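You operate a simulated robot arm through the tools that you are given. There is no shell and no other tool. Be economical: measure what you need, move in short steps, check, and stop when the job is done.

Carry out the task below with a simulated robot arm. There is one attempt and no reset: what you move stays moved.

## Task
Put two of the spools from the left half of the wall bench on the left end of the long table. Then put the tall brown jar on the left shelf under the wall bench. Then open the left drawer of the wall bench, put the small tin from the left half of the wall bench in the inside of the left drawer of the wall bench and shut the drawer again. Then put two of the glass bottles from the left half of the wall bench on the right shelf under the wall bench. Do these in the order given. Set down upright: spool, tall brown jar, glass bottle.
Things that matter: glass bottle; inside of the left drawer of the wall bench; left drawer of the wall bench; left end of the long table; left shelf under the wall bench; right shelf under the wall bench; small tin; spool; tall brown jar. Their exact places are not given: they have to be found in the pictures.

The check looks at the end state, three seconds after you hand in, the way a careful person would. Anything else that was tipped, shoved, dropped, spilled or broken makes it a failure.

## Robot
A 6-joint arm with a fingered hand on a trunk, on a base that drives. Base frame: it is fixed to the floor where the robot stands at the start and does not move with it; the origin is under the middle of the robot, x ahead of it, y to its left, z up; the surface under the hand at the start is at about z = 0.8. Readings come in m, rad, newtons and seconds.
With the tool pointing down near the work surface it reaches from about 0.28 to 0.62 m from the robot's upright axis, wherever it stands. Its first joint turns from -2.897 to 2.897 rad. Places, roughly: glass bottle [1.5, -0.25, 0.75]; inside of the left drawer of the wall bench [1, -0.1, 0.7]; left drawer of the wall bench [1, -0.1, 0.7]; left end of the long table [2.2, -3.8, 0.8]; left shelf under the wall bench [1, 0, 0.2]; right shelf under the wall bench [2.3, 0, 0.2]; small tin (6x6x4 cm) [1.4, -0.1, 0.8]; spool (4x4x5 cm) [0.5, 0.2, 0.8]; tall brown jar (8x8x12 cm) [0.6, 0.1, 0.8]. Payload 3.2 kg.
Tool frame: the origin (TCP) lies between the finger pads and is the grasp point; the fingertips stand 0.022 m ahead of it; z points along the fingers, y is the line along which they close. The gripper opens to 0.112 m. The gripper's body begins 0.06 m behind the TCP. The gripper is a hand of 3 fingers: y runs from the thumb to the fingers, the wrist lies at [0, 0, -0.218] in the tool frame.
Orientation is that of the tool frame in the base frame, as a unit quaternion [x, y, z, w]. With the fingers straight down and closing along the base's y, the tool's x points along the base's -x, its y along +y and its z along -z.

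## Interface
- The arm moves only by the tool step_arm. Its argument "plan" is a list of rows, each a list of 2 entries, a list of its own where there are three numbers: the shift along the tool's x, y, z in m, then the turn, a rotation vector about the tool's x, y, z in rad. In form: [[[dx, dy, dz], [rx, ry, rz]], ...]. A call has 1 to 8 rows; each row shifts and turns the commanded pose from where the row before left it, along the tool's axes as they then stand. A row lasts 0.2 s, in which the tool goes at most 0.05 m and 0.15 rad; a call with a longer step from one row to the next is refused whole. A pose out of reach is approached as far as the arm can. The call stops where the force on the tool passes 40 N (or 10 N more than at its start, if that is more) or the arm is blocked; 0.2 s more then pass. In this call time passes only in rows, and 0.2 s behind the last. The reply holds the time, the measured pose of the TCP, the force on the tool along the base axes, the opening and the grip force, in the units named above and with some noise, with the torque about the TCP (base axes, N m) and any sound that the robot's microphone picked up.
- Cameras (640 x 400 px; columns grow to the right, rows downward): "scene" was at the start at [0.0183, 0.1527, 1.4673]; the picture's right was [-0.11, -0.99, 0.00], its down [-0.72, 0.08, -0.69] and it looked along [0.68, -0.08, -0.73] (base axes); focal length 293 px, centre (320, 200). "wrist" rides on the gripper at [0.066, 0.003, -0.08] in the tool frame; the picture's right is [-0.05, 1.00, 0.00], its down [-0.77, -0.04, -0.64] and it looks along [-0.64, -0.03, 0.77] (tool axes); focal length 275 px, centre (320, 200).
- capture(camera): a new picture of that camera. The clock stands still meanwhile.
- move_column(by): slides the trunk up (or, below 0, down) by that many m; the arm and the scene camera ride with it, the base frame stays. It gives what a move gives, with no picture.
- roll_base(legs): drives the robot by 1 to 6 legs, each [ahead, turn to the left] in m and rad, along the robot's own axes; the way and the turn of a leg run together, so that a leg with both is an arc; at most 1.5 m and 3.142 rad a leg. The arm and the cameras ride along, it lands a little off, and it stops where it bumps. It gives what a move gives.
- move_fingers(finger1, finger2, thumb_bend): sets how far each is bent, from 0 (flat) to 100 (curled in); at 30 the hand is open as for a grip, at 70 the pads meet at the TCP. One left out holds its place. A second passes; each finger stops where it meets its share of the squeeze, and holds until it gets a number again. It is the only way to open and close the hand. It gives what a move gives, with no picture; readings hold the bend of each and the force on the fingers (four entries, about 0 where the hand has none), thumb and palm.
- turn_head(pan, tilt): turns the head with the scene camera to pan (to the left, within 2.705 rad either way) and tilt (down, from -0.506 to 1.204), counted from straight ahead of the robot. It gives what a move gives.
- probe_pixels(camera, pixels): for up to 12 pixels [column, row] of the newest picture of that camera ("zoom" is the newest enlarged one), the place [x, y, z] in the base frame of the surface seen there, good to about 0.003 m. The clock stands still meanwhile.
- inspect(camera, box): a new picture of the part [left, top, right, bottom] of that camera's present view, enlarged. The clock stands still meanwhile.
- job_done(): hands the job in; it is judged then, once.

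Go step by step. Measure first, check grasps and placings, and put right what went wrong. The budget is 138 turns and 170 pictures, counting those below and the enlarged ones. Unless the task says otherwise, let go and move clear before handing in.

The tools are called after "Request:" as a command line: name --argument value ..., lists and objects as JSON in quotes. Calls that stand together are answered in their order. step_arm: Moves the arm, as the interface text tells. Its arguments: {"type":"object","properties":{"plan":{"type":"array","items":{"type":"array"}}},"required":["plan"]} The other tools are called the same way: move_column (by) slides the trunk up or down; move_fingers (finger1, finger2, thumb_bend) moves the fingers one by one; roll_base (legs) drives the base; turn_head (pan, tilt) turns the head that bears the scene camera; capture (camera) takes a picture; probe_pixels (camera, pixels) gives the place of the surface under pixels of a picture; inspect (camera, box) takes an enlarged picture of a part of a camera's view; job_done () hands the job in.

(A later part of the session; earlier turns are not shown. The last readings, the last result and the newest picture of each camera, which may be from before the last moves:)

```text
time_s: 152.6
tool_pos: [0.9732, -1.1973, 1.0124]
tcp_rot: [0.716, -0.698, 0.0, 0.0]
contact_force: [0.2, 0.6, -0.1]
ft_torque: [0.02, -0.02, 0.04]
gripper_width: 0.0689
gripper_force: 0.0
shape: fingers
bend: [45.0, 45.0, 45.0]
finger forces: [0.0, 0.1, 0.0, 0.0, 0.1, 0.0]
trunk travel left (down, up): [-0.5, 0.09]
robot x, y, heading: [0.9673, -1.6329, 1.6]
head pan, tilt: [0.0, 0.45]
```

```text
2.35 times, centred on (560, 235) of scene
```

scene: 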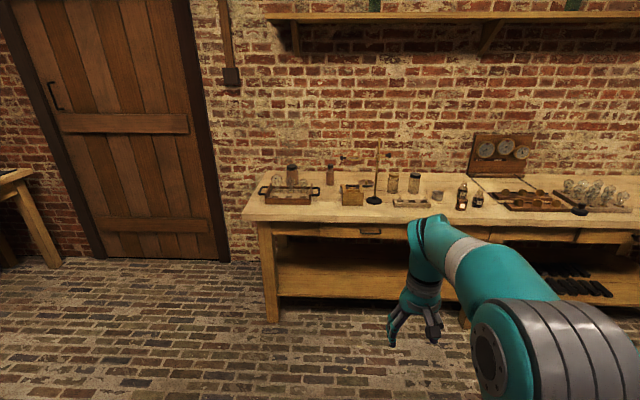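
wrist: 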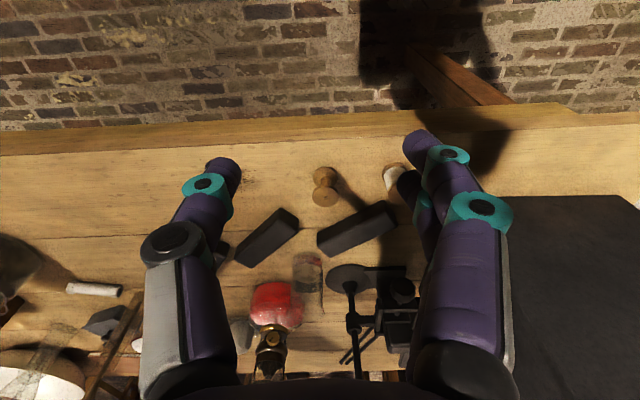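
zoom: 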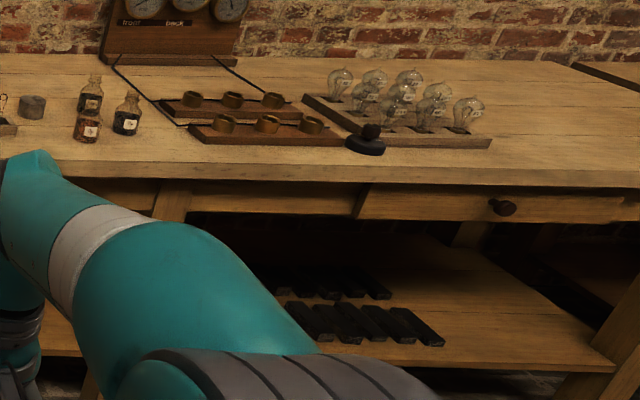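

All targets found. For the jar I'll use a 45° tilted grasp from the bench's left end, so it can later go under the bench. Driving there.

Request:
roll_base --legs '[[0, 1.075], [1.5, 0], [0, 2.036], [-0.96, 0], [0, 1.571], [0.25, 0]]'

Request:
step_arm --plan '[[[0, 0, 0], [0, -0.131, 0]], [[0, 0, 0], [0, -0.131, 0]], [[0, 0, 0], [0, -0.131, 0]], [[0, 0, 0], [0, -0.131, 0]], [[0, 0, 0], [0, -0.131, 0]], [[0, 0, 0], [0, -0.131, 0]]]'

Request:
turn_head --pan -0.1 --tilt 0.7

Request:
capture --camera "scene"

Request:
capture --camera "wrist"

```text
time_s: 177.4
tool_pos: [0.3057, -0.0203, 1.0117]
tcp_rot: [0.002, 1.0, 0.0, 0.0]
contact_force: [0.9, -0.4, -0.8]
ft_torque: [-0.02, 0.02, 0.01]
gripper_width: 0.0692
gripper_force: 0.0
shape: fingers
bend: [45.0, 45.0, 45.0]
finger forces: [0.0, 0.1, 0.0, 0.1, 0.0, 0.1]
trunk travel left (down, up): [-0.5, 0.09]
robot x, y, heading: [-0.1336, -0.0005, -0.003]
head pan, tilt: [0.0, 0.45]
```

```text
time_s: 178.8
tool_pos: [0.3071, -0.0176, 1.0119]
tcp_rot: [0.0, 0.929, 0.003, 0.37]
contact_force: [-0.3, -0.7, -0.2]
ft_torque: [0.02, -0.04, -0.05]
gripper_width: 0.0688
gripper_force: 0.0
shape: fingers
bend: [45.0, 45.0, 45.0]
finger forces: [0.1, 0.1, 0.1, 0.0, 0.1, 0.1]
trunk travel left (down, up): [-0.5, 0.09]
robot x, y, heading: [-0.1306, -0.0036, -0.004]
head pan, tilt: [0.0, 0.45]
```

```text
time_s: 179.6
tool_pos: [0.3065, -0.0164, 1.0124]
tcp_rot: [0.001, 0.929, 0.004, 0.369]
contact_force: [0.0, 0.0, -0.1]
ft_torque: [0.0, 0.0, -0.01]
gripper_width: 0.069
gripper_force: 0.0
shape: fingers
bend: [45.0, 45.0, 45.0]
finger forces: [0.1, 0.0, 0.0, 0.1, 0.0, 0.0]
trunk travel left (down, up): [-0.5, 0.09]
robot x, y, heading: [-0.1299, -0.0002, -0.006]
head pan, tilt: [-0.099, 0.7]
```

```text
139 pictures are left
```

scene: 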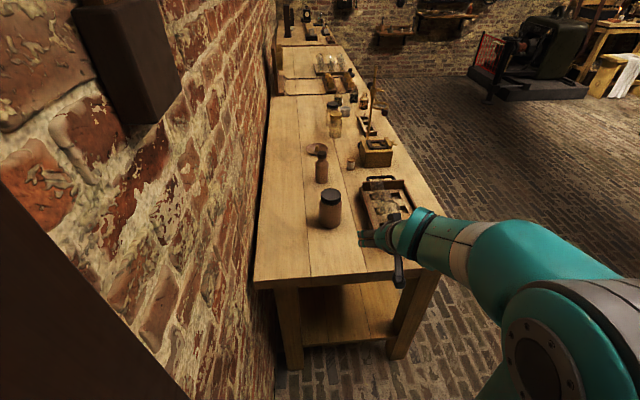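

```text
138 pictures are left
```

wrist: 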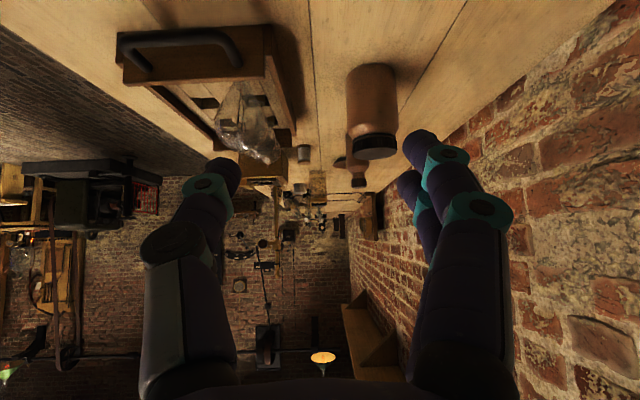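

Tilted grasp pose ready; the jar is at wrist (373,115). I probe its extents precisely.

Request:
probe_pixels --camera "wrist" --pixels '[[373, 75], [350, 90], [395, 90], [373, 100], [373, 120], [375, 148], [375, 157], [250, 130], [294, 120]]'

Request:
probe_pixels --camera "scene" --pixels '[[331, 192], [331, 188], [331, 200], [322, 196], [339, 196], [330, 222]]'

```text
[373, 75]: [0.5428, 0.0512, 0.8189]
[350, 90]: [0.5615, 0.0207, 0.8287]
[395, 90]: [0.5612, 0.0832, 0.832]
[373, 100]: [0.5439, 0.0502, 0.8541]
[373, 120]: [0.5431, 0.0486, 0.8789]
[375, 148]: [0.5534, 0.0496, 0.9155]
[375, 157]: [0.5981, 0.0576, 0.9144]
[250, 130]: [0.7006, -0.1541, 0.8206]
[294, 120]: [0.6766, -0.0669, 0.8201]
```

```text
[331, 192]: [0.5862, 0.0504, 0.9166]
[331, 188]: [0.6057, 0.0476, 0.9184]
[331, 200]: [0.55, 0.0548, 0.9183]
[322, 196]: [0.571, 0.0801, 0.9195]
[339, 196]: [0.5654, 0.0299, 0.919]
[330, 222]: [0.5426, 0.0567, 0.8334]
```

Jar centre ≈(0.579,0.052), radius ≈0.036, lid top 0.919. I open the hand, nudge forward and go to a pre-grasp point 12 cm back along the tool axis.

Request:
move_fingers --finger1 30 --finger2 30 --thumb_bend 30

Request:
roll_base --legs '[[0.08, 0]]'

Request:
step_arm --plan '[[[-0.012, 0.017, 0.027], [0, 0, 0]], [[-0.012, 0.017, 0.027], [0, 0, 0]], [[-0.012, 0.017, 0.027], [0, 0, 0]], [[-0.011, 0.017, 0.028], [0, 0, 0]]]'

Request:
capture --camera "wrist"

Request:
capture --camera "scene"

```text
time_s: 180.6
tool_pos: [0.306, -0.0182, 1.013]
tcp_rot: [0.001, 0.93, 0.003, 0.369]
contact_force: [0.6, 0.7, 1.6]
ft_torque: [0.02, 0.01, 0.03]
gripper_width: 0.1111
gripper_force: 0.0
shape: fingers
bend: [30.0, 30.0, 30.0]
finger forces: [0.0, 0.0, 0.1, 0.1, 0.0, 0.1]
trunk travel left (down, up): [-0.5, 0.09]
robot x, y, heading: [-0.1303, -0.0012, -0.003]
head pan, tilt: [-0.099, 0.7]
```

```text
time_s: 181.6
tool_pos: [0.3875, -0.0175, 1.0121]
tcp_rot: [0.001, 0.93, 0.003, 0.368]
contact_force: [0.4, 0.6, 0.1]
ft_torque: [-0.02, 0.0, 0.02]
gripper_width: 0.1111
gripper_force: 0.0
shape: fingers
bend: [30.0, 30.0, 30.0]
finger forces: [0.0, 0.1, 0.1, 0.0, 0.0, 0.0]
trunk travel left (down, up): [-0.5, 0.09]
robot x, y, heading: [-0.0507, -0.0009, -0.003]
head pan, tilt: [-0.099, 0.7]
```

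```text
time_s: 182.6
tool_pos: [0.4969, 0.0515, 0.9652]
tcp_rot: [-0.001, 0.93, 0.005, 0.369]
contact_force: [-0.6, 0.1, 0.1]
ft_torque: [0.0, -0.02, -0.02]
gripper_width: 0.1112
gripper_force: 0.0
shape: fingers
bend: [30.0, 30.0, 30.0]
finger forces: [0.0, 0.0, 0.0, 0.0, 0.0, 0.0]
trunk travel left (down, up): [-0.5, 0.09]
robot x, y, heading: [-0.0517, 0.0039, -0.0]
head pan, tilt: [-0.099, 0.7]
```

```text
137 pictures are left
```

wrist: 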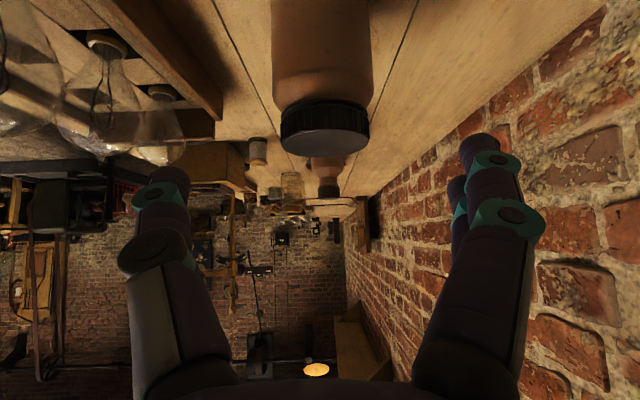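

```text
136 pictures are left
```

scene: 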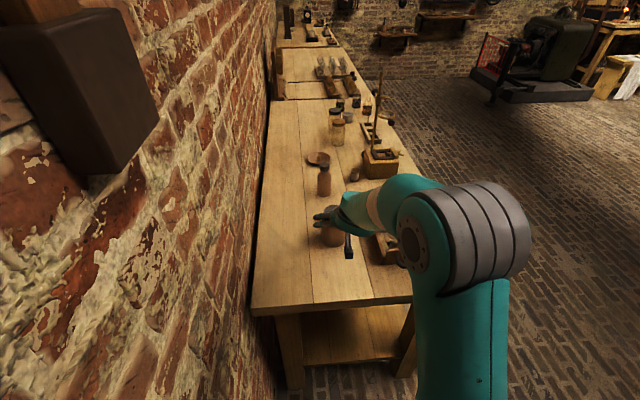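

Jar is centred between thumb and fingers. Advance 12 cm along the tool axis and close.

Request:
step_arm --plan '[[[0, 0, 0.04], [0, 0, 0]], [[0, 0, 0.04], [0, 0, 0]], [[0, 0, 0.025], [0, 0, 0]], [[0, 0, 0.013], [0, 0, 0]]]'

Request:
capture --camera "scene"

Request:
capture --camera "wrist"

```text
time_s: 183.6
tool_pos: [0.5771, 0.0517, 0.8801]
tcp_rot: [0.001, 0.93, 0.004, 0.368]
contact_force: [0.2, 0.0, 0.1]
ft_torque: [-0.03, -0.02, 0.01]
gripper_width: 0.1113
gripper_force: 0.0
shape: fingers
bend: [30.0, 30.0, 30.0]
finger forces: [0.0, 0.1, 0.1, 0.0, 0.1, 0.1]
trunk travel left (down, up): [-0.5, 0.09]
robot x, y, heading: [-0.0525, -0.0002, -0.0]
head pan, tilt: [-0.099, 0.7]
```

```text
135 pictures are left
```

scene: 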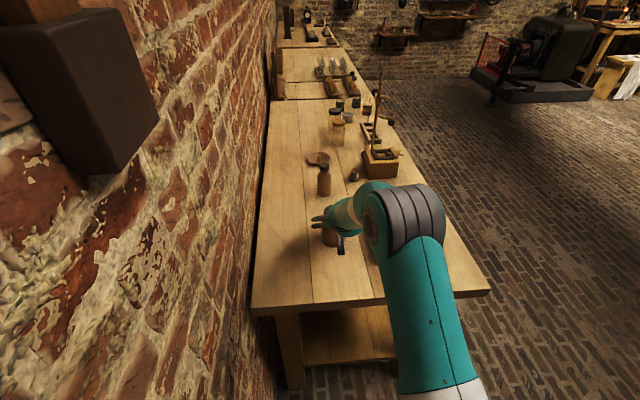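

```text
134 pictures are left
```

wrist: 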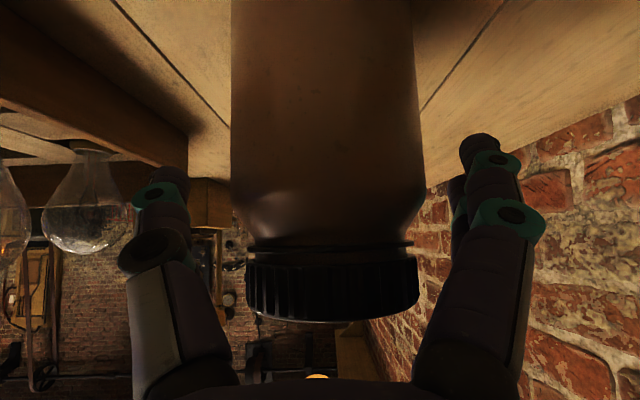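

Fingers are level with the jar's shoulder; I lower 1 cm onto the straight body, then close.

Request:
step_arm --plan '[[[0.01, 0, 0.0045], [0, 0, 0]]]'

Request:
move_fingers --finger1 60 --finger2 60 --thumb_bend 60

Request:
capture --camera "wrist"

```text
time_s: 184.0
tool_pos: [0.5727, 0.0512, 0.8694]
tcp_rot: [0.001, 0.929, 0.003, 0.369]
contact_force: [-1.0, 0.0, -0.6]
ft_torque: [-0.02, 0.01, -0.02]
gripper_width: 0.1113
gripper_force: 0.0
shape: fingers
bend: [30.0, 30.0, 30.0]
finger forces: [0.0, 0.0, 0.1, 0.1, 0.0, 0.0]
trunk travel left (down, up): [-0.5, 0.09]
robot x, y, heading: [-0.053, 0.0006, -0.005]
head pan, tilt: [-0.099, 0.7]
```

```text
time_s: 185.0
tool_pos: [0.5729, 0.0515, 0.8699]
tcp_rot: [0.001, 0.929, 0.004, 0.369]
contact_force: [-0.9, 0.6, -0.2]
ft_torque: [0.06, 0.06, -0.01]
gripper_width: 0.065
gripper_force: 14.7
shape: fingers
bend: [48.0, 49.0, 52.0]
finger forces: [7.8, 7.6, 0.0, 0.0, 14.8, 0.0]
trunk travel left (down, up): [-0.5, 0.09]
robot x, y, heading: [-0.0487, -0.0014, 0.001]
head pan, tilt: [-0.099, 0.7]
```

```text
133 pictures are left
```

wrist: 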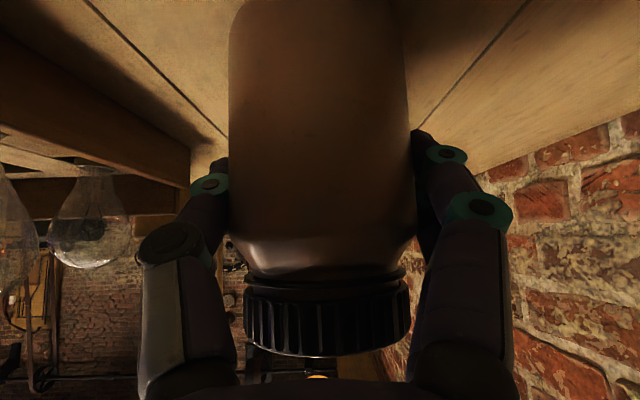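

Gripped firmly (14.7 N). Lift 12 cm.

Request:
step_arm --plan '[[[-0.0137, 0, -0.0145], [0, 0, 0]], [[-0.0275, 0, -0.029], [0, 0, 0]], [[-0.0275, 0, -0.029], [0, 0, 0]], [[-0.0137, 0, -0.0145], [0, 0, 0]]]'

Request:
capture --camera "wrist"

Request:
capture --camera "scene"

```text
time_s: 186.0
tool_pos: [0.5715, 0.0521, 0.9911]
tcp_rot: [0.0, 0.929, 0.005, 0.369]
contact_force: [-0.2, 0.1, -2.8]
ft_torque: [0.01, 0.01, -0.07]
gripper_width: 0.0647
gripper_force: 14.4
shape: fingers
bend: [48.0, 49.0, 52.0]
finger forces: [7.5, 7.1, 0.0, 0.0, 14.7, 0.1]
trunk travel left (down, up): [-0.5, 0.09]
robot x, y, heading: [-0.0507, 0.0031, -0.004]
head pan, tilt: [-0.099, 0.7]
```

```text
132 pictures are left
```

wrist: 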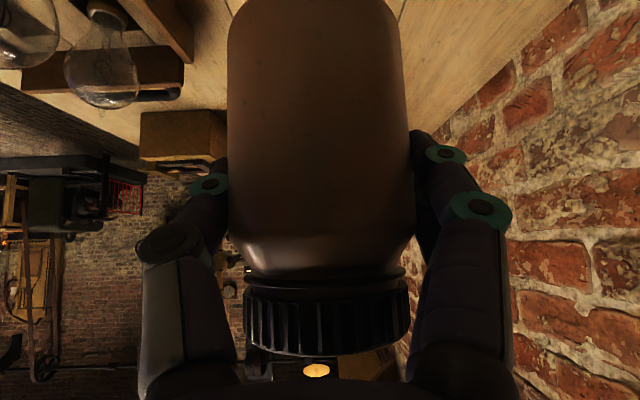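

```text
131 pictures are left
```

scene: 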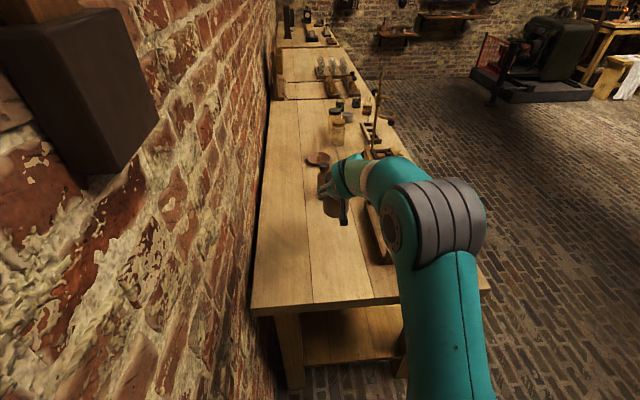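

Jar held upright. Drive round to the bench front facing the left shelf.

Request:
roll_base --legs '[[-0.46, 0], [0, -1.571], [1.15, 0], [0, 1.571], [1.4, 0], [0, 1.571]]'

Request:
turn_head --pan 0.0 --tilt 0.7

Request:
capture --camera "scene"

```text
time_s: 212.2
tool_pos: [0.8556, -0.5447, 0.9904]
tcp_rot: [-0.645, 0.669, 0.259, 0.263]
contact_force: [-0.3, 0.3, -2.8]
ft_torque: [0.0, 0.01, -0.03]
gripper_width: 0.0646
gripper_force: 14.8
shape: fingers
bend: [48.0, 49.0, 52.0]
finger forces: [7.5, 7.5, 0.1, 0.0, 14.9, 0.0]
trunk travel left (down, up): [-0.5, 0.09]
robot x, y, heading: [0.8858, -1.1699, 1.532]
head pan, tilt: [-0.099, 0.7]
```

```text
time_s: 212.9
tool_pos: [0.8554, -0.5465, 0.99]
tcp_rot: [-0.645, 0.669, 0.26, 0.263]
contact_force: [-0.5, 0.1, -3.3]
ft_torque: [-0.04, -0.02, -0.02]
gripper_width: 0.0646
gripper_force: 15.1
shape: fingers
bend: [48.0, 49.0, 52.0]
finger forces: [7.5, 7.6, 0.0, 0.0, 14.9, 0.1]
trunk travel left (down, up): [-0.5, 0.09]
robot x, y, heading: [0.8816, -1.1704, 1.533]
head pan, tilt: [0.0, 0.7]
```

```text
130 pictures are left
```

scene: 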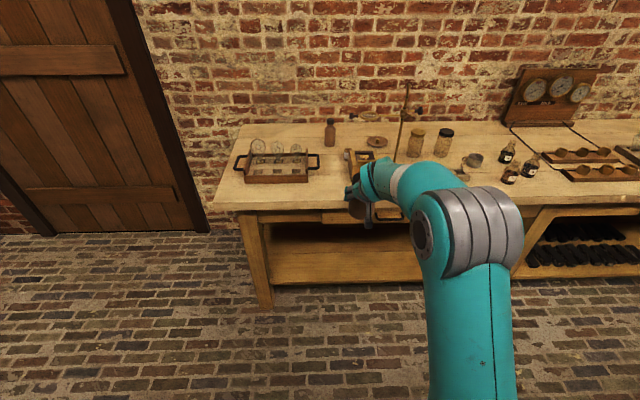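

The jar hangs in front of the bench at (0.856,-0.546). I lower the trunk 0.5 m.

Request:
move_column --by -0.5

Request:
step_arm --plan '[[[0.0275, 0, 0.029], [0, 0, 0]], [[0.0275, 0, 0.029], [0, 0, 0]], [[0.0275, 0, 0.029], [0, 0, 0]], [[0.0206, 0, 0.0218], [0, 0, 0]]]'

Request:
turn_head --pan 0.0 --tilt 0.6

Request:
capture --camera "scene"

Request:
capture --camera "wrist"

```text
refused: -0.5 is not a number from -0.4 to 0.4
```

```text
time_s: 213.9
tool_pos: [0.8542, -0.5466, 0.8392]
tcp_rot: [-0.644, 0.671, 0.259, 0.262]
contact_force: [0.1, 1.1, -2.2]
ft_torque: [-0.02, 0.02, 0.02]
gripper_width: 0.0646
gripper_force: 14.7
shape: fingers
bend: [48.0, 49.0, 52.0]
finger forces: [7.4, 7.3, 0.1, 0.0, 14.7, 0.0]
trunk travel left (down, up): [-0.5, 0.09]
robot x, y, heading: [0.8835, -1.1708, 1.527]
head pan, tilt: [0.0, 0.7]
```

```text
time_s: 214.6
tool_pos: [0.8547, -0.5452, 0.8391]
tcp_rot: [-0.644, 0.67, 0.259, 0.262]
contact_force: [0.4, 0.2, -3.2]
ft_torque: [-0.04, 0.02, -0.03]
gripper_width: 0.0648
gripper_force: 15.1
shape: fingers
bend: [48.0, 49.0, 52.0]
finger forces: [7.4, 7.4, 0.0, 0.0, 14.8, 0.0]
trunk travel left (down, up): [-0.5, 0.09]
robot x, y, heading: [0.8833, -1.1674, 1.532]
head pan, tilt: [0.0, 0.6]
```

```text
129 pictures are left
```

scene: 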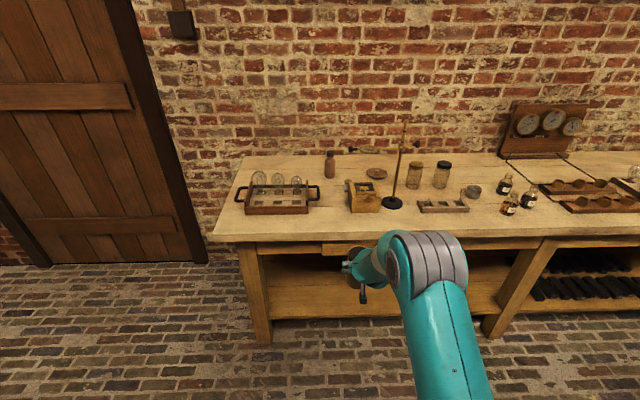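

```text
128 pictures are left
```

wrist: 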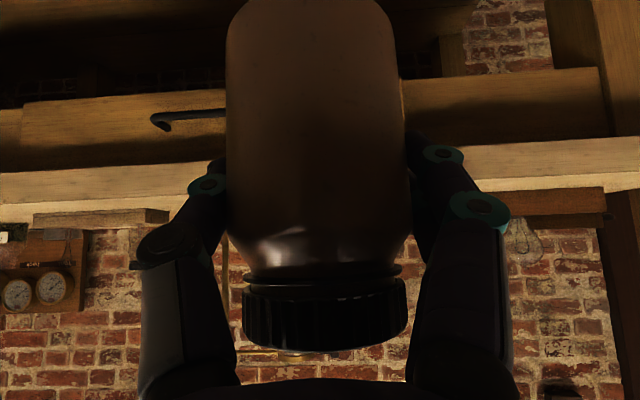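

Trunk moves are limited to 0.4 m. I lower in two moves to leave the jar bottom just above shelf height (target TCP z≈0.34).

Request:
move_column --by -0.4

Request:
move_column --by -0.1

Request:
capture --camera "scene"

Request:
capture --camera "wrist"

```text
time_s: 218.4
tool_pos: [0.8544, -0.5474, 0.4399]
tcp_rot: [-0.645, 0.669, 0.259, 0.263]
contact_force: [0.9, -0.3, -3.7]
ft_torque: [-0.06, 0.0, 0.0]
gripper_width: 0.0643
gripper_force: 14.7
shape: fingers
bend: [48.0, 49.0, 52.0]
finger forces: [7.4, 7.3, 0.1, 0.1, 14.7, 0.1]
trunk travel left (down, up): [-0.1, 0.49]
robot x, y, heading: [0.8839, -1.1724, 1.531]
head pan, tilt: [0.0, 0.6]
```

```text
time_s: 219.7
tool_pos: [0.8537, -0.5478, 0.3393]
tcp_rot: [-0.645, 0.669, 0.26, 0.263]
contact_force: [-0.2, -1.1, -3.5]
ft_torque: [-0.05, 0.03, 0.0]
gripper_width: 0.0645
gripper_force: 14.9
shape: fingers
bend: [48.0, 49.0, 52.0]
finger forces: [7.4, 7.4, 0.0, 0.1, 14.7, 0.0]
trunk travel left (down, up): [0.0, 0.59]
robot x, y, heading: [0.8857, -1.1697, 1.529]
head pan, tilt: [0.0, 0.6]
```

```text
127 pictures are left
```

scene: 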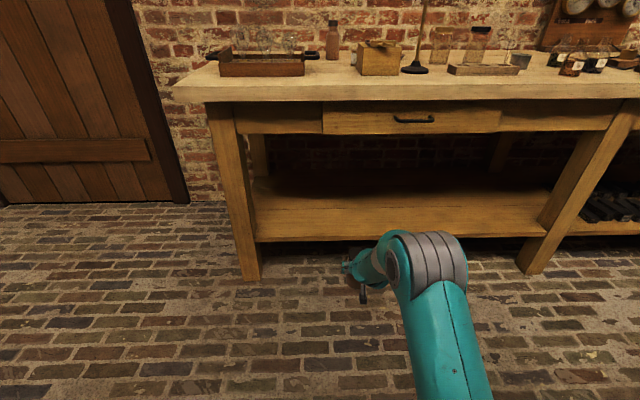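

```text
126 pictures are left
```

wrist: 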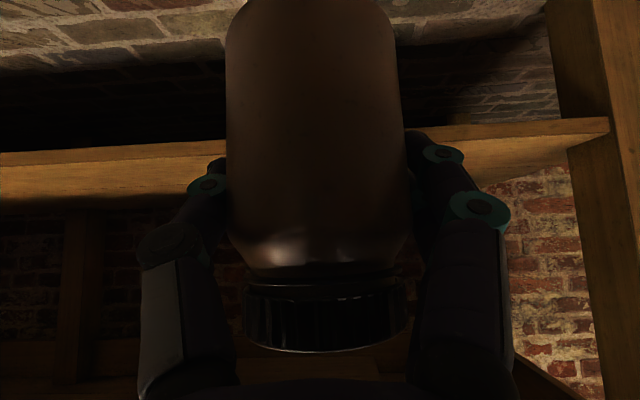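

I check where the elbow is before driving it toward the bench.

Request:
probe_pixels --camera "scene" --pixels '[[430, 240], [400, 245], [370, 250], [345, 268], [400, 220], [395, 232], [410, 119], [410, 132], [330, 237], [330, 215], [410, 80]]'

```text
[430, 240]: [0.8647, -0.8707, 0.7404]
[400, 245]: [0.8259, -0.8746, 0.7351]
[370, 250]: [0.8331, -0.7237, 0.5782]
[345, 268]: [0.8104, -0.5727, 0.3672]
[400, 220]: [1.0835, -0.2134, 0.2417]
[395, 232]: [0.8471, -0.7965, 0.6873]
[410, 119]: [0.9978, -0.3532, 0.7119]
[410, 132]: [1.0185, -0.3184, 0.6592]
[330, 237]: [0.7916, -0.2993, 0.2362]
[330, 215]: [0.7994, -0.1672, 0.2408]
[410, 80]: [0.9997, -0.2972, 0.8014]
```

Forearm will stay ≥7 cm from the bench edge. Drive forward 0.355 m.

Request:
roll_base --legs '[[0.355, 0]]'

Request:
capture --camera "scene"

Request:
capture --camera "wrist"

```text
time_s: 222.0
tool_pos: [0.8688, -0.1874, 0.3394]
tcp_rot: [-0.645, 0.669, 0.259, 0.262]
contact_force: [0.0, 0.0, -3.3]
ft_torque: [-0.05, -0.02, 0.01]
gripper_width: 0.0643
gripper_force: 14.8
shape: fingers
bend: [48.0, 49.0, 52.0]
finger forces: [7.5, 7.3, 0.0, 0.0, 14.7, 0.0]
trunk travel left (down, up): [0.0, 0.59]
robot x, y, heading: [0.9009, -0.8114, 1.536]
head pan, tilt: [0.0, 0.6]
```

```text
125 pictures are left
```

scene: 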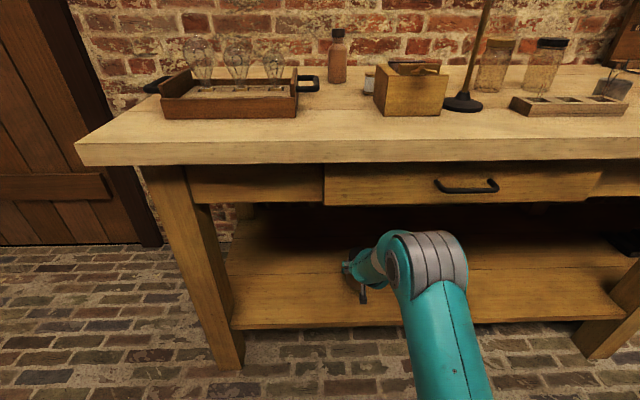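

```text
124 pictures are left
```

wrist: 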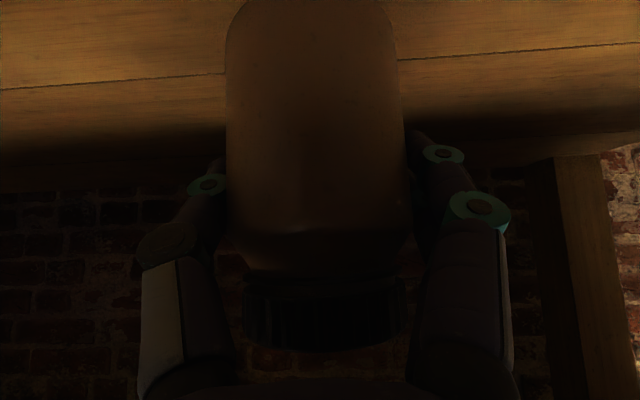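

Jar is over the shelf. Lower 25 mm to touch down.

Request:
step_arm --plan '[[[0.0103, 0, 0.0109], [0, 0, 0]], [[0.0055, 0, 0.0058], [0, 0, 0]], [[0.0014, 0, 0.0015], [0, 0, 0]]]'

```text
time_s: 222.8
tool_pos: [0.8678, -0.1881, 0.3133]
tcp_rot: [-0.645, 0.669, 0.259, 0.262]
contact_force: [0.1, 0.0, -3.0]
ft_torque: [0.0, -0.02, 0.02]
gripper_width: 0.0646
gripper_force: 14.6
shape: fingers
bend: [48.0, 49.0, 52.0]
finger forces: [7.5, 7.3, 0.1, 0.0, 14.7, 0.0]
trunk travel left (down, up): [0.0, 0.59]
robot x, y, heading: [0.8988, -0.8091, 1.535]
head pan, tilt: [0.0, 0.6]
```

Still carrying the weight; lower 1 mm at a time until contact.

Request:
step_arm --plan '[[[0.0007, 0, 0.0007], [0, 0, 0]], [[0.0007, 0, 0.0007], [0, 0, 0]]]'

Request:
inspect --camera "wrist" --box '[200, 0, 480, 180]'

```text
time_s: 223.4
tool_pos: [0.8682, -0.1872, 0.3126]
tcp_rot: [-0.645, 0.669, 0.259, 0.263]
contact_force: [-0.5, -0.4, -3.6]
ft_torque: [-0.04, 0.04, 0.01]
gripper_width: 0.0645
gripper_force: 14.4
shape: fingers
bend: [48.0, 49.0, 52.0]
finger forces: [7.4, 7.5, 0.0, 0.0, 14.7, 0.0]
trunk travel left (down, up): [0.0, 0.59]
robot x, y, heading: [0.898, -0.8125, 1.534]
head pan, tilt: [0.0, 0.6]
```

```text
2.22 times, centred on (340, 90) of wrist
```

zoom: 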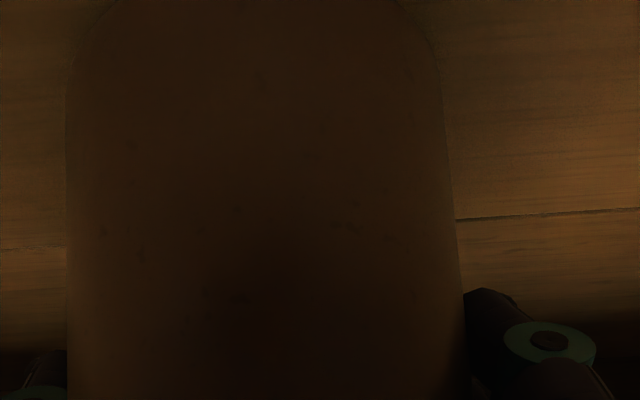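

Request:
step_arm --plan '[[[0.0007, 0, 0.0007], [0, 0, 0]], [[0.0007, 0, 0.0007], [0, 0, 0]]]'

Request:
step_arm --plan '[[[0.0007, 0, 0.0007], [0, 0, 0]]]'

```text
time_s: 224.0
tool_pos: [0.8675, -0.188, 0.3106]
tcp_rot: [-0.645, 0.67, 0.259, 0.263]
contact_force: [0.3, 0.1, -3.3]
ft_torque: [-0.01, -0.03, 0.0]
gripper_width: 0.0645
gripper_force: 14.8
shape: fingers
bend: [48.0, 49.0, 52.0]
finger forces: [7.4, 7.4, 0.0, 0.0, 14.7, 0.1]
trunk travel left (down, up): [0.0, 0.59]
robot x, y, heading: [0.8978, -0.809, 1.532]
head pan, tilt: [0.0, 0.6]
```

```text
time_s: 224.4
tool_pos: [0.8677, -0.1873, 0.31]
tcp_rot: [-0.645, 0.669, 0.259, 0.263]
contact_force: [0.7, -0.4, -0.3]
ft_torque: [-0.05, 0.04, -0.01]
gripper_width: 0.0644
gripper_force: 14.6
shape: fingers
bend: [48.0, 49.0, 52.0]
finger forces: [7.2, 7.2, 0.1, 0.0, 15.0, 0.1]
trunk travel left (down, up): [0.0, 0.59]
robot x, y, heading: [0.8981, -0.8102, 1.532]
head pan, tilt: [0.0, 0.6]
```

Weight is now on the shelf. Release and withdraw horizontally.

Request:
move_fingers --finger1 42 --finger2 42 --thumb_bend 43

Request:
move_fingers --finger1 30 --finger2 30 --thumb_bend 30

Request:
step_arm --plan '[[[0, 0, -0.02], [0, 0, 0]], [[0.01, 0, -0.03], [0, 0, 0]], [[0.02, 0, -0.035], [0, 0, 0]], [[0.02, 0, -0.035], [0, 0, 0]]]'

Request:
roll_base --legs '[[-0.4, 0]]'

Request:
capture --camera "scene"

```text
time_s: 225.4
tool_pos: [0.8681, -0.189, 0.3091]
tcp_rot: [-0.645, 0.67, 0.259, 0.262]
contact_force: [-0.4, 0.3, -0.6]
ft_torque: [0.02, -0.02, -0.02]
gripper_width: 0.0758
gripper_force: 0.0
shape: fingers
bend: [42.0, 42.0, 43.0]
finger forces: [0.0, 0.1, 0.0, 0.1, 0.1, 0.0]
trunk travel left (down, up): [0.0, 0.59]
robot x, y, heading: [0.8972, -0.8126, 1.532]
head pan, tilt: [0.0, 0.6]
```

```text
time_s: 226.4
tool_pos: [0.8679, -0.1882, 0.3099]
tcp_rot: [-0.644, 0.67, 0.259, 0.264]
contact_force: [0.1, -0.5, 0.3]
ft_torque: [0.0, -0.01, 0.0]
gripper_width: 0.1113
gripper_force: 0.0
shape: fingers
bend: [30.0, 30.0, 30.0]
finger forces: [0.0, 0.0, 0.0, 0.1, 0.0, 0.0]
trunk travel left (down, up): [0.0, 0.59]
robot x, y, heading: [0.8962, -0.8103, 1.533]
head pan, tilt: [0.0, 0.6]
```

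```text
time_s: 227.4
tool_pos: [0.8535, -0.3009, 0.3706]
tcp_rot: [-0.645, 0.671, 0.256, 0.264]
contact_force: [-0.2, 0.0, -1.0]
ft_torque: [-0.01, 0.02, -0.04]
gripper_width: 0.1114
gripper_force: 0.0
shape: fingers
bend: [30.0, 30.0, 30.0]
finger forces: [0.0, 0.0, 0.1, 0.1, 0.0, 0.0]
out of reach, approached as far as the arm can: row 3, 4
trunk travel left (down, up): [0.0, 0.59]
robot x, y, heading: [0.8924, -0.8131, 1.534]
head pan, tilt: [0.0, 0.6]
```

```text
time_s: 229.9
tool_pos: [0.8371, -0.7044, 0.3705]
tcp_rot: [-0.645, 0.67, 0.255, 0.263]
contact_force: [0.0, 0.7, 0.2]
ft_torque: [-0.02, 0.0, -0.03]
gripper_width: 0.1113
gripper_force: 0.0
shape: fingers
bend: [30.0, 30.0, 30.0]
finger forces: [0.1, 0.1, 0.0, 0.0, 0.0, 0.0]
trunk travel left (down, up): [0.0, 0.59]
robot x, y, heading: [0.8798, -1.2157, 1.533]
head pan, tilt: [0.0, 0.6]
```

```text
122 pictures are left
```

scene: 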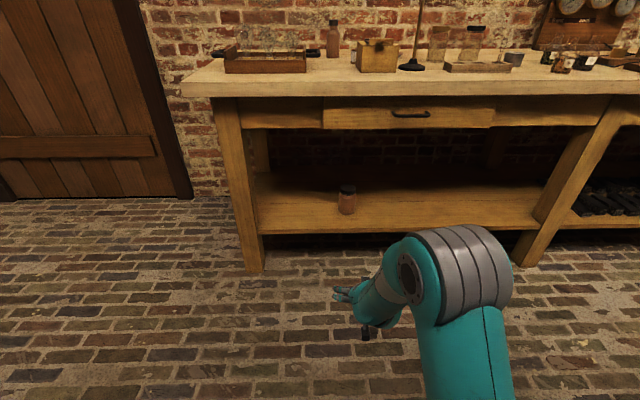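

Jar stands upright on the left shelf at scene (347,200). Next the drawer: raise the trunk, zoom on the handle and view my own base to know its size.

Request:
inspect --camera "scene" --box '[310, 80, 510, 160]'

Request:
probe_pixels --camera "zoom" --pixels '[[325, 115], [260, 110], [385, 105], [325, 100], [325, 135], [325, 165], [50, 110], [590, 105], [325, 50], [325, 200], [262, 105], [382, 100]]'

Request:
move_column --by 0.4

Request:
turn_head --pan 0.5 --tilt 1.2

Request:
capture --camera "scene"

```text
3.20 times, centred on (410, 120) of scene
```

zoom: 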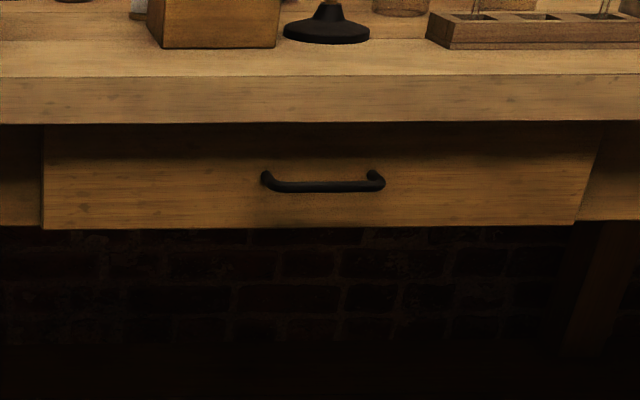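

```text
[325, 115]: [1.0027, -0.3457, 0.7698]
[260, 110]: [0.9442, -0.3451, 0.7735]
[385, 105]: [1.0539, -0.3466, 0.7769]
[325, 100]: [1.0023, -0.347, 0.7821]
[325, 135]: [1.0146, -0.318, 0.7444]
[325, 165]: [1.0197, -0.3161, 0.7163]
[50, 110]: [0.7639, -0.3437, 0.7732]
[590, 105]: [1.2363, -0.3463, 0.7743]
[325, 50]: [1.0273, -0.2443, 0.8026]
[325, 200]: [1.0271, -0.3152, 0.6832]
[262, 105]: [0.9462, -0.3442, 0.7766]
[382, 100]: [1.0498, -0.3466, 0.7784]
```

```text
time_s: 233.8
tool_pos: [0.8356, -0.7058, 0.7712]
tcp_rot: [-0.646, 0.67, 0.256, 0.264]
contact_force: [-0.1, 0.0, 0.4]
ft_torque: [-0.01, 0.0, 0.01]
gripper_width: 0.1111
gripper_force: 0.1
shape: fingers
bend: [30.0, 30.0, 30.0]
finger forces: [0.0, 0.0, 0.0, 0.0, 0.1, 0.1]
trunk travel left (down, up): [-0.4, 0.19]
robot x, y, heading: [0.8832, -1.2151, 1.537]
head pan, tilt: [0.0, 0.6]
```

```text
time_s: 234.8
tool_pos: [0.8362, -0.706, 0.771]
tcp_rot: [-0.645, 0.67, 0.255, 0.263]
contact_force: [0.5, 0.0, 0.4]
ft_torque: [-0.01, -0.01, -0.03]
gripper_width: 0.1113
gripper_force: 0.0
shape: fingers
bend: [30.0, 30.0, 30.0]
finger forces: [0.0, 0.1, 0.1, 0.0, 0.0, 0.0]
trunk travel left (down, up): [-0.4, 0.19]
robot x, y, heading: [0.8832, -1.2133, 1.539]
head pan, tilt: [0.499, 1.201]
```

```text
120 pictures are left
```

scene: 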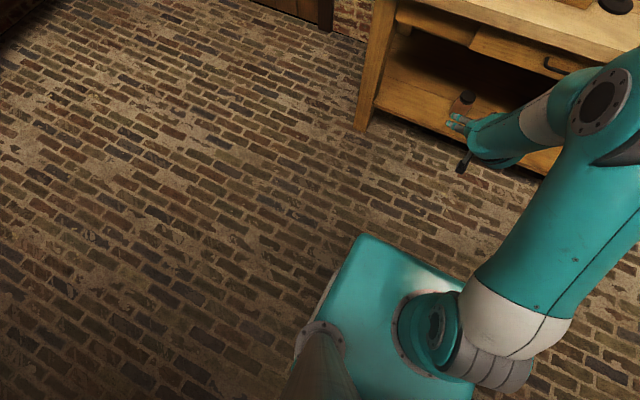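

The drawer front is at y≈-0.316 under the top's overhang (-0.346). I measure my base and the handle bar.

Request:
probe_pixels --camera "scene" --pixels '[[365, 240], [385, 270], [335, 290], [440, 265], [320, 320], [420, 330]]'

Request:
turn_head --pan -0.1 --tilt 0.55

Request:
inspect --camera "scene" --box '[320, 140, 480, 240]'

```text
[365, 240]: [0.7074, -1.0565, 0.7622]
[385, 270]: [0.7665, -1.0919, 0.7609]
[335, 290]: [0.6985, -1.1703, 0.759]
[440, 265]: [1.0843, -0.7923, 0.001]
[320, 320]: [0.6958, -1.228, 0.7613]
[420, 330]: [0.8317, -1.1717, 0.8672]
```

```text
time_s: 235.8
tool_pos: [0.8366, -0.7053, 0.771]
tcp_rot: [-0.646, 0.669, 0.256, 0.264]
contact_force: [-0.8, 1.1, -0.3]
ft_torque: [0.0, -0.02, 0.02]
gripper_width: 0.1112
gripper_force: 0.0
shape: fingers
bend: [30.0, 30.0, 30.0]
finger forces: [0.0, 0.0, 0.1, 0.1, 0.0, 0.1]
trunk travel left (down, up): [-0.4, 0.19]
robot x, y, heading: [0.8807, -1.2115, 1.538]
head pan, tilt: [-0.099, 0.55]
```

```text
4.00 times, centred on (400, 190) of scene
```

zoom: 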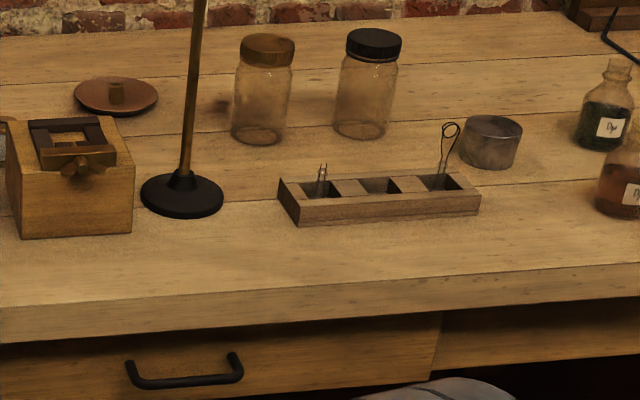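

Trunk half-size is about 0.18 m. I probe the handle bar and the tin.

Request:
probe_pixels --camera "zoom" --pixels '[[185, 383], [160, 384], [215, 379], [133, 376], [238, 366], [232, 356], [490, 128], [490, 160], [463, 140], [521, 140], [440, 320], [350, 215]]'

```text
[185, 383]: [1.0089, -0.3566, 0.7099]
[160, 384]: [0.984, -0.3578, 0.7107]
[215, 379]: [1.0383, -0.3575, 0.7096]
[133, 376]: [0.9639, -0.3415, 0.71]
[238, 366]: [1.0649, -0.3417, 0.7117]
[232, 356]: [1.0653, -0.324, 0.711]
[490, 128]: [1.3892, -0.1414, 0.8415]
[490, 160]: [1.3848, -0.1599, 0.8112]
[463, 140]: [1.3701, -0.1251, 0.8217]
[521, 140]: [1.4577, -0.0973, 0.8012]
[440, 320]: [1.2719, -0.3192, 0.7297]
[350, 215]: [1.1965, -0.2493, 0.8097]
```

Handle bar: x 0.965–1.065, y≈-0.352, z≈0.705. I'll bring the hand in front of it, level it horizontally and roll it so it closes vertically on the bar.

Request:
step_arm --plan '[[[-0.012, -0.0282, 0.0264], [0, 0, 0]], [[-0.012, -0.0282, 0.0264], [0, 0, 0]], [[-0.012, -0.0282, 0.0264], [0, 0, 0]], [[-0.012, -0.0282, 0.0264], [0, 0, 0]], [[-0.012, -0.0282, 0.0264], [0, 0, 0]], [[-0.012, -0.0282, 0.0264], [0, 0, 0]]]'

Request:
step_arm --plan '[[[0, 0, 0], [0, -0.1355, 0]], [[0, 0, 0], [0, -0.1355, 0]], [[0, 0, 0], [0, -0.1355, 0]], [[0, 0, 0], [0, -0.1355, 0]], [[0, 0, 0], [0, -0.1355, 0]], [[0, 0, 0], [0, -0.1355, 0]]]'

Request:
step_arm --plan '[[[0, 0, 0], [0, 0, 0.14]], [[0, 0, 0], [0, 0, 0.14]], [[0, 0, 0], [0, 0, 0.14]], [[0, 0, 0], [0, 0, 0.14]], [[0, 0, 0], [0, 0, 0.14]], [[0, 0, 0], [0, 0, 0.14]], [[0, 0, 0], [0, 0, 0.14]], [[0, 0, 0], [0, 0, 0.14]]]'

Request:
step_arm --plan '[[[0, 0, 0], [0, 0, 0.15]], [[0, 0, 0], [0, 0, 0.15]], [[0, 0, 0], [0, 0, 0.15]]]'

Request:
capture --camera "wrist"

Request:
capture --camera "scene"

```text
time_s: 237.2
tool_pos: [0.9644, -0.5232, 0.7318]
tcp_rot: [-0.646, 0.669, 0.257, 0.264]
contact_force: [-0.3, 0.2, -0.8]
ft_torque: [0.0, 0.01, -0.02]
gripper_width: 0.1111
gripper_force: 0.0
shape: fingers
bend: [30.0, 30.0, 30.0]
finger forces: [0.0, 0.0, 0.1, 0.0, 0.1, 0.2]
out of reach, approached as far as the arm can: row 1, 2, 3, 4, 5
trunk travel left (down, up): [-0.4, 0.19]
robot x, y, heading: [0.8834, -1.2132, 1.538]
head pan, tilt: [-0.099, 0.55]
```

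```text
time_s: 238.6
tool_pos: [0.9241, -0.5287, 0.7209]
tcp_rot: [-0.554, 0.561, 0.491, 0.371]
contact_force: [1.1, 0.5, -0.5]
ft_torque: [0.02, 0.03, 0.01]
gripper_width: 0.1109
gripper_force: 0.1
shape: fingers
bend: [30.0, 30.0, 30.0]
finger forces: [0.0, 0.0, 0.0, 0.0, 0.0, 0.0]
out of reach, approached as far as the arm can: row 1, 2, 3
trunk travel left (down, up): [-0.4, 0.19]
robot x, y, heading: [0.8806, -1.216, 1.541]
head pan, tilt: [-0.099, 0.55]
```

```text
time_s: 240.4
tool_pos: [0.9225, -0.5288, 0.7218]
tcp_rot: [-0.171, 0.771, 0.612, 0.051]
contact_force: [-0.9, -0.1, 0.0]
ft_torque: [0.03, -0.02, 0.02]
gripper_width: 0.1112
gripper_force: 0.1
shape: fingers
bend: [30.0, 30.0, 30.0]
finger forces: [0.1, 0.1, 0.1, 0.0, 0.0, 0.0]
trunk travel left (down, up): [-0.4, 0.19]
robot x, y, heading: [0.8852, -1.2137, 1.537]
head pan, tilt: [-0.099, 0.55]
```

```text
time_s: 241.2
tool_pos: [0.9218, -0.5284, 0.7215]
tcp_rot: [0.006, 0.789, 0.609, -0.086]
contact_force: [-0.1, -0.5, 0.3]
ft_torque: [0.0, -0.01, -0.01]
gripper_width: 0.1112
gripper_force: 0.0
shape: fingers
bend: [30.0, 30.0, 30.0]
finger forces: [0.0, 0.0, 0.0, 0.0, 0.0, 0.0]
trunk travel left (down, up): [-0.4, 0.19]
robot x, y, heading: [0.8798, -1.2162, 1.54]
head pan, tilt: [-0.099, 0.55]
```

```text
118 pictures are left
```

wrist: 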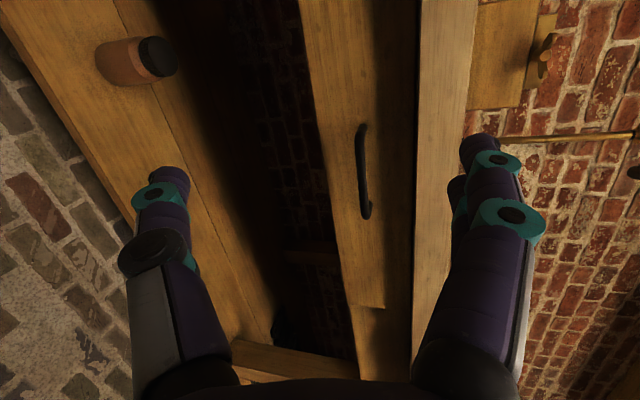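

```text
117 pictures are left
```

scene: 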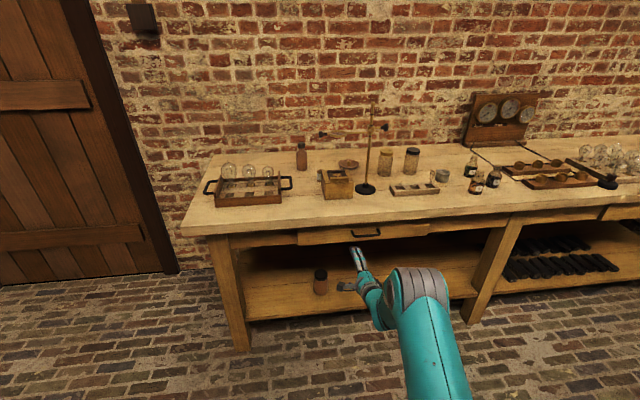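

Hand is ~14° off level. I correct the orientation, shift sideways to the handle's middle and preshape to a narrow opening.

Request:
step_arm --plan '[[[0, 0, 0], [-0.084, -0.037, -0.043]], [[0, 0, 0], [-0.084, -0.037, -0.043]], [[0, 0, 0], [-0.084, -0.037, -0.043]], [[-0.031, -0.006, 0], [0, 0, 0]], [[-0.031, -0.005, 0], [0, 0, 0]], [[-0.031, -0.005, 0], [0, 0, 0]]]'

Request:
move_fingers --finger1 52 --finger2 52 --thumb_bend 52

Request:
capture --camera "wrist"

```text
time_s: 242.6
tool_pos: [1.0155, -0.5287, 0.7061]
tcp_rot: [-0.002, 0.709, 0.705, -0.001]
contact_force: [-0.8, -0.1, 0.0]
ft_torque: [-0.01, 0.0, 0.01]
gripper_width: 0.1114
gripper_force: 0.1
shape: fingers
bend: [30.0, 30.0, 30.0]
finger forces: [0.0, 0.0, 0.1, 0.0, 0.1, 0.0]
trunk travel left (down, up): [-0.4, 0.19]
robot x, y, heading: [0.88, -1.2155, 1.532]
head pan, tilt: [-0.099, 0.55]
```

```text
time_s: 243.6
tool_pos: [1.015, -0.5291, 0.7049]
tcp_rot: [-0.002, 0.708, 0.706, -0.001]
contact_force: [0.7, -0.5, 0.0]
ft_torque: [0.02, -0.01, -0.02]
gripper_width: 0.0499
gripper_force: 0.0
shape: fingers
bend: [52.0, 52.0, 52.0]
finger forces: [0.0, 0.0, 0.0, 0.0, 0.0, 0.0]
trunk travel left (down, up): [-0.4, 0.19]
robot x, y, heading: [0.8805, -1.2134, 1.537]
head pan, tilt: [-0.099, 0.55]
```

```text
116 pictures are left
```

wrist: 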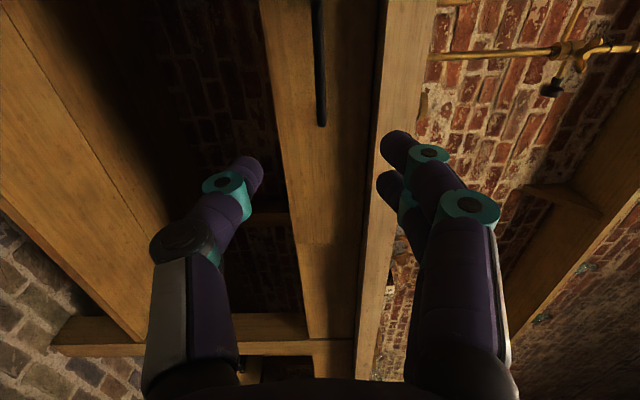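

Orientation is exact. I probe the bar in this view for height.

Request:
probe_pixels --camera "wrist" --pixels '[[319, 60], [320, 90], [316, 60], [322, 60], [321, 115], [290, 100], [376, 100], [384, 60]]'

Request:
roll_base --legs '[[0.11, 0]]'

Request:
capture --camera "wrist"

```text
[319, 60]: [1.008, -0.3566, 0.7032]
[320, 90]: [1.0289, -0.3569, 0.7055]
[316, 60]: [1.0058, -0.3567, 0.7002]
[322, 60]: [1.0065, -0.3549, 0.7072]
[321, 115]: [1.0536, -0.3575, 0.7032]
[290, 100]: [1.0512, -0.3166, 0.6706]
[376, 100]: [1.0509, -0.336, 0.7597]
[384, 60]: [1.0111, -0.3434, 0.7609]
```

```text
time_s: 244.8
tool_pos: [1.0193, -0.4175, 0.7055]
tcp_rot: [-0.003, 0.708, 0.706, -0.002]
contact_force: [-0.4, 0.3, -0.2]
ft_torque: [0.04, 0.0, 0.01]
gripper_width: 0.05
gripper_force: 0.0
shape: fingers
bend: [52.0, 52.0, 52.0]
finger forces: [0.0, 0.1, 0.0, 0.0, 0.0, 0.0]
trunk travel left (down, up): [-0.4, 0.19]
robot x, y, heading: [0.8861, -1.1041, 1.538]
head pan, tilt: [-0.099, 0.55]
```

```text
115 pictures are left
```

wrist: 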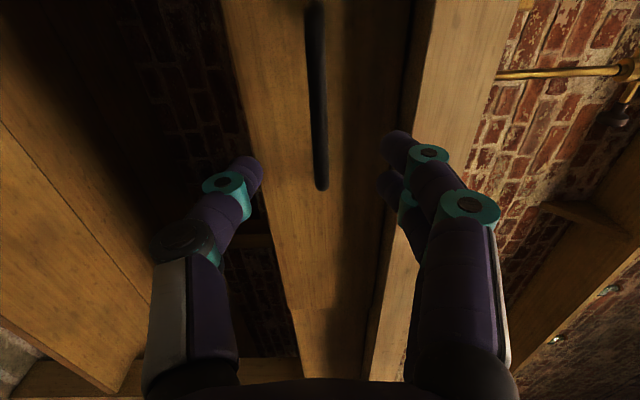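

Bar (z≈0.703) lies centred between the fingers. Advance 6.6 cm and close.

Request:
step_arm --plan '[[[0.004, -0.002, 0.03], [0, 0, 0]], [[0, 0, 0.025], [0, 0, 0]], [[0, 0, 0.011], [0, 0, 0]]]'

Request:
move_fingers --finger1 72 --finger2 72 --thumb_bend 72

Request:
capture --camera "wrist"

```text
time_s: 245.6
tool_pos: [1.0158, -0.3526, 0.7026]
tcp_rot: [-0.002, 0.708, 0.706, -0.002]
contact_force: [-0.5, -0.4, -0.9]
ft_torque: [0.0, -0.03, -0.03]
gripper_width: 0.05
gripper_force: 0.1
shape: fingers
bend: [52.0, 52.0, 52.0]
finger forces: [0.0, 0.0, 0.0, 0.0, 0.1, 0.1]
trunk travel left (down, up): [-0.4, 0.19]
robot x, y, heading: [0.8865, -1.1025, 1.538]
head pan, tilt: [-0.099, 0.55]
```

```text
time_s: 246.6
tool_pos: [1.0163, -0.3525, 0.7035]
tcp_rot: [-0.002, 0.709, 0.706, -0.001]
contact_force: [-0.2, 2.0, -0.5]
ft_torque: [0.0, -0.02, -0.01]
gripper_width: 0.0001
gripper_force: 1.0
shape: fingers
bend: [71.0, 71.0, 72.0]
finger forces: [1.0, 0.8, 0.1, 0.1, 0.4, 0.1]
trunk travel left (down, up): [-0.4, 0.19]
robot x, y, heading: [0.8854, -1.1018, 1.536]
head pan, tilt: [-0.099, 0.55]
```

```text
114 pictures are left
```

wrist: 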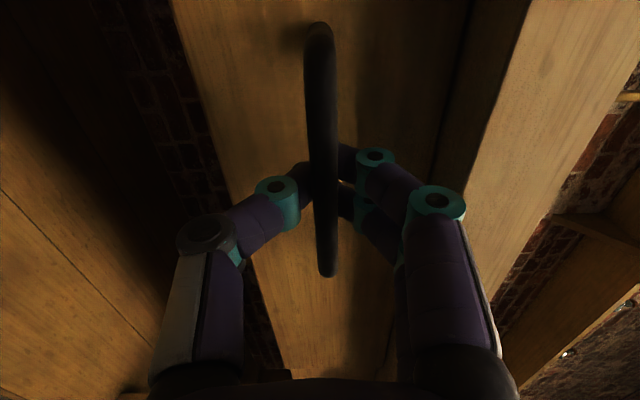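

The fingertips have met behind the bar, hooking it. Pull by driving back slightly and check.

Request:
roll_base --legs '[[-0.06, 0]]'

Request:
capture --camera "wrist"

```text
time_s: 247.6
tool_pos: [1.0129, -0.4111, 0.7018]
tcp_rot: [-0.004, 0.708, 0.706, -0.002]
contact_force: [0.1, 0.2, -0.1]
ft_torque: [-0.01, -0.02, 0.02]
gripper_width: 0.0002
gripper_force: 0.1
shape: fingers
bend: [72.0, 72.0, 72.0]
finger forces: [0.0, 0.0, 0.0, 0.1, 0.1, 0.0]
trunk travel left (down, up): [-0.4, 0.19]
robot x, y, heading: [0.8839, -1.1593, 1.535]
head pan, tilt: [-0.099, 0.55]
```

```text
113 pictures are left
```

wrist: 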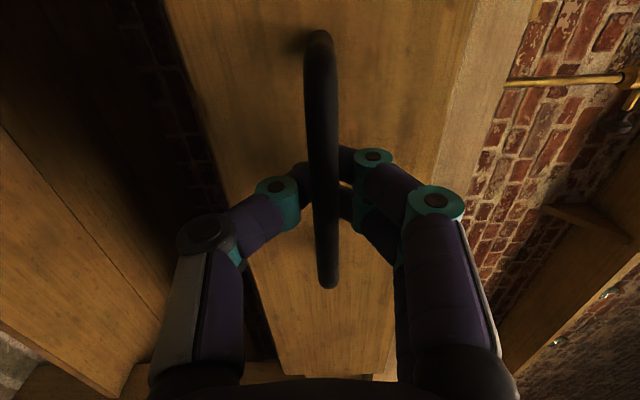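

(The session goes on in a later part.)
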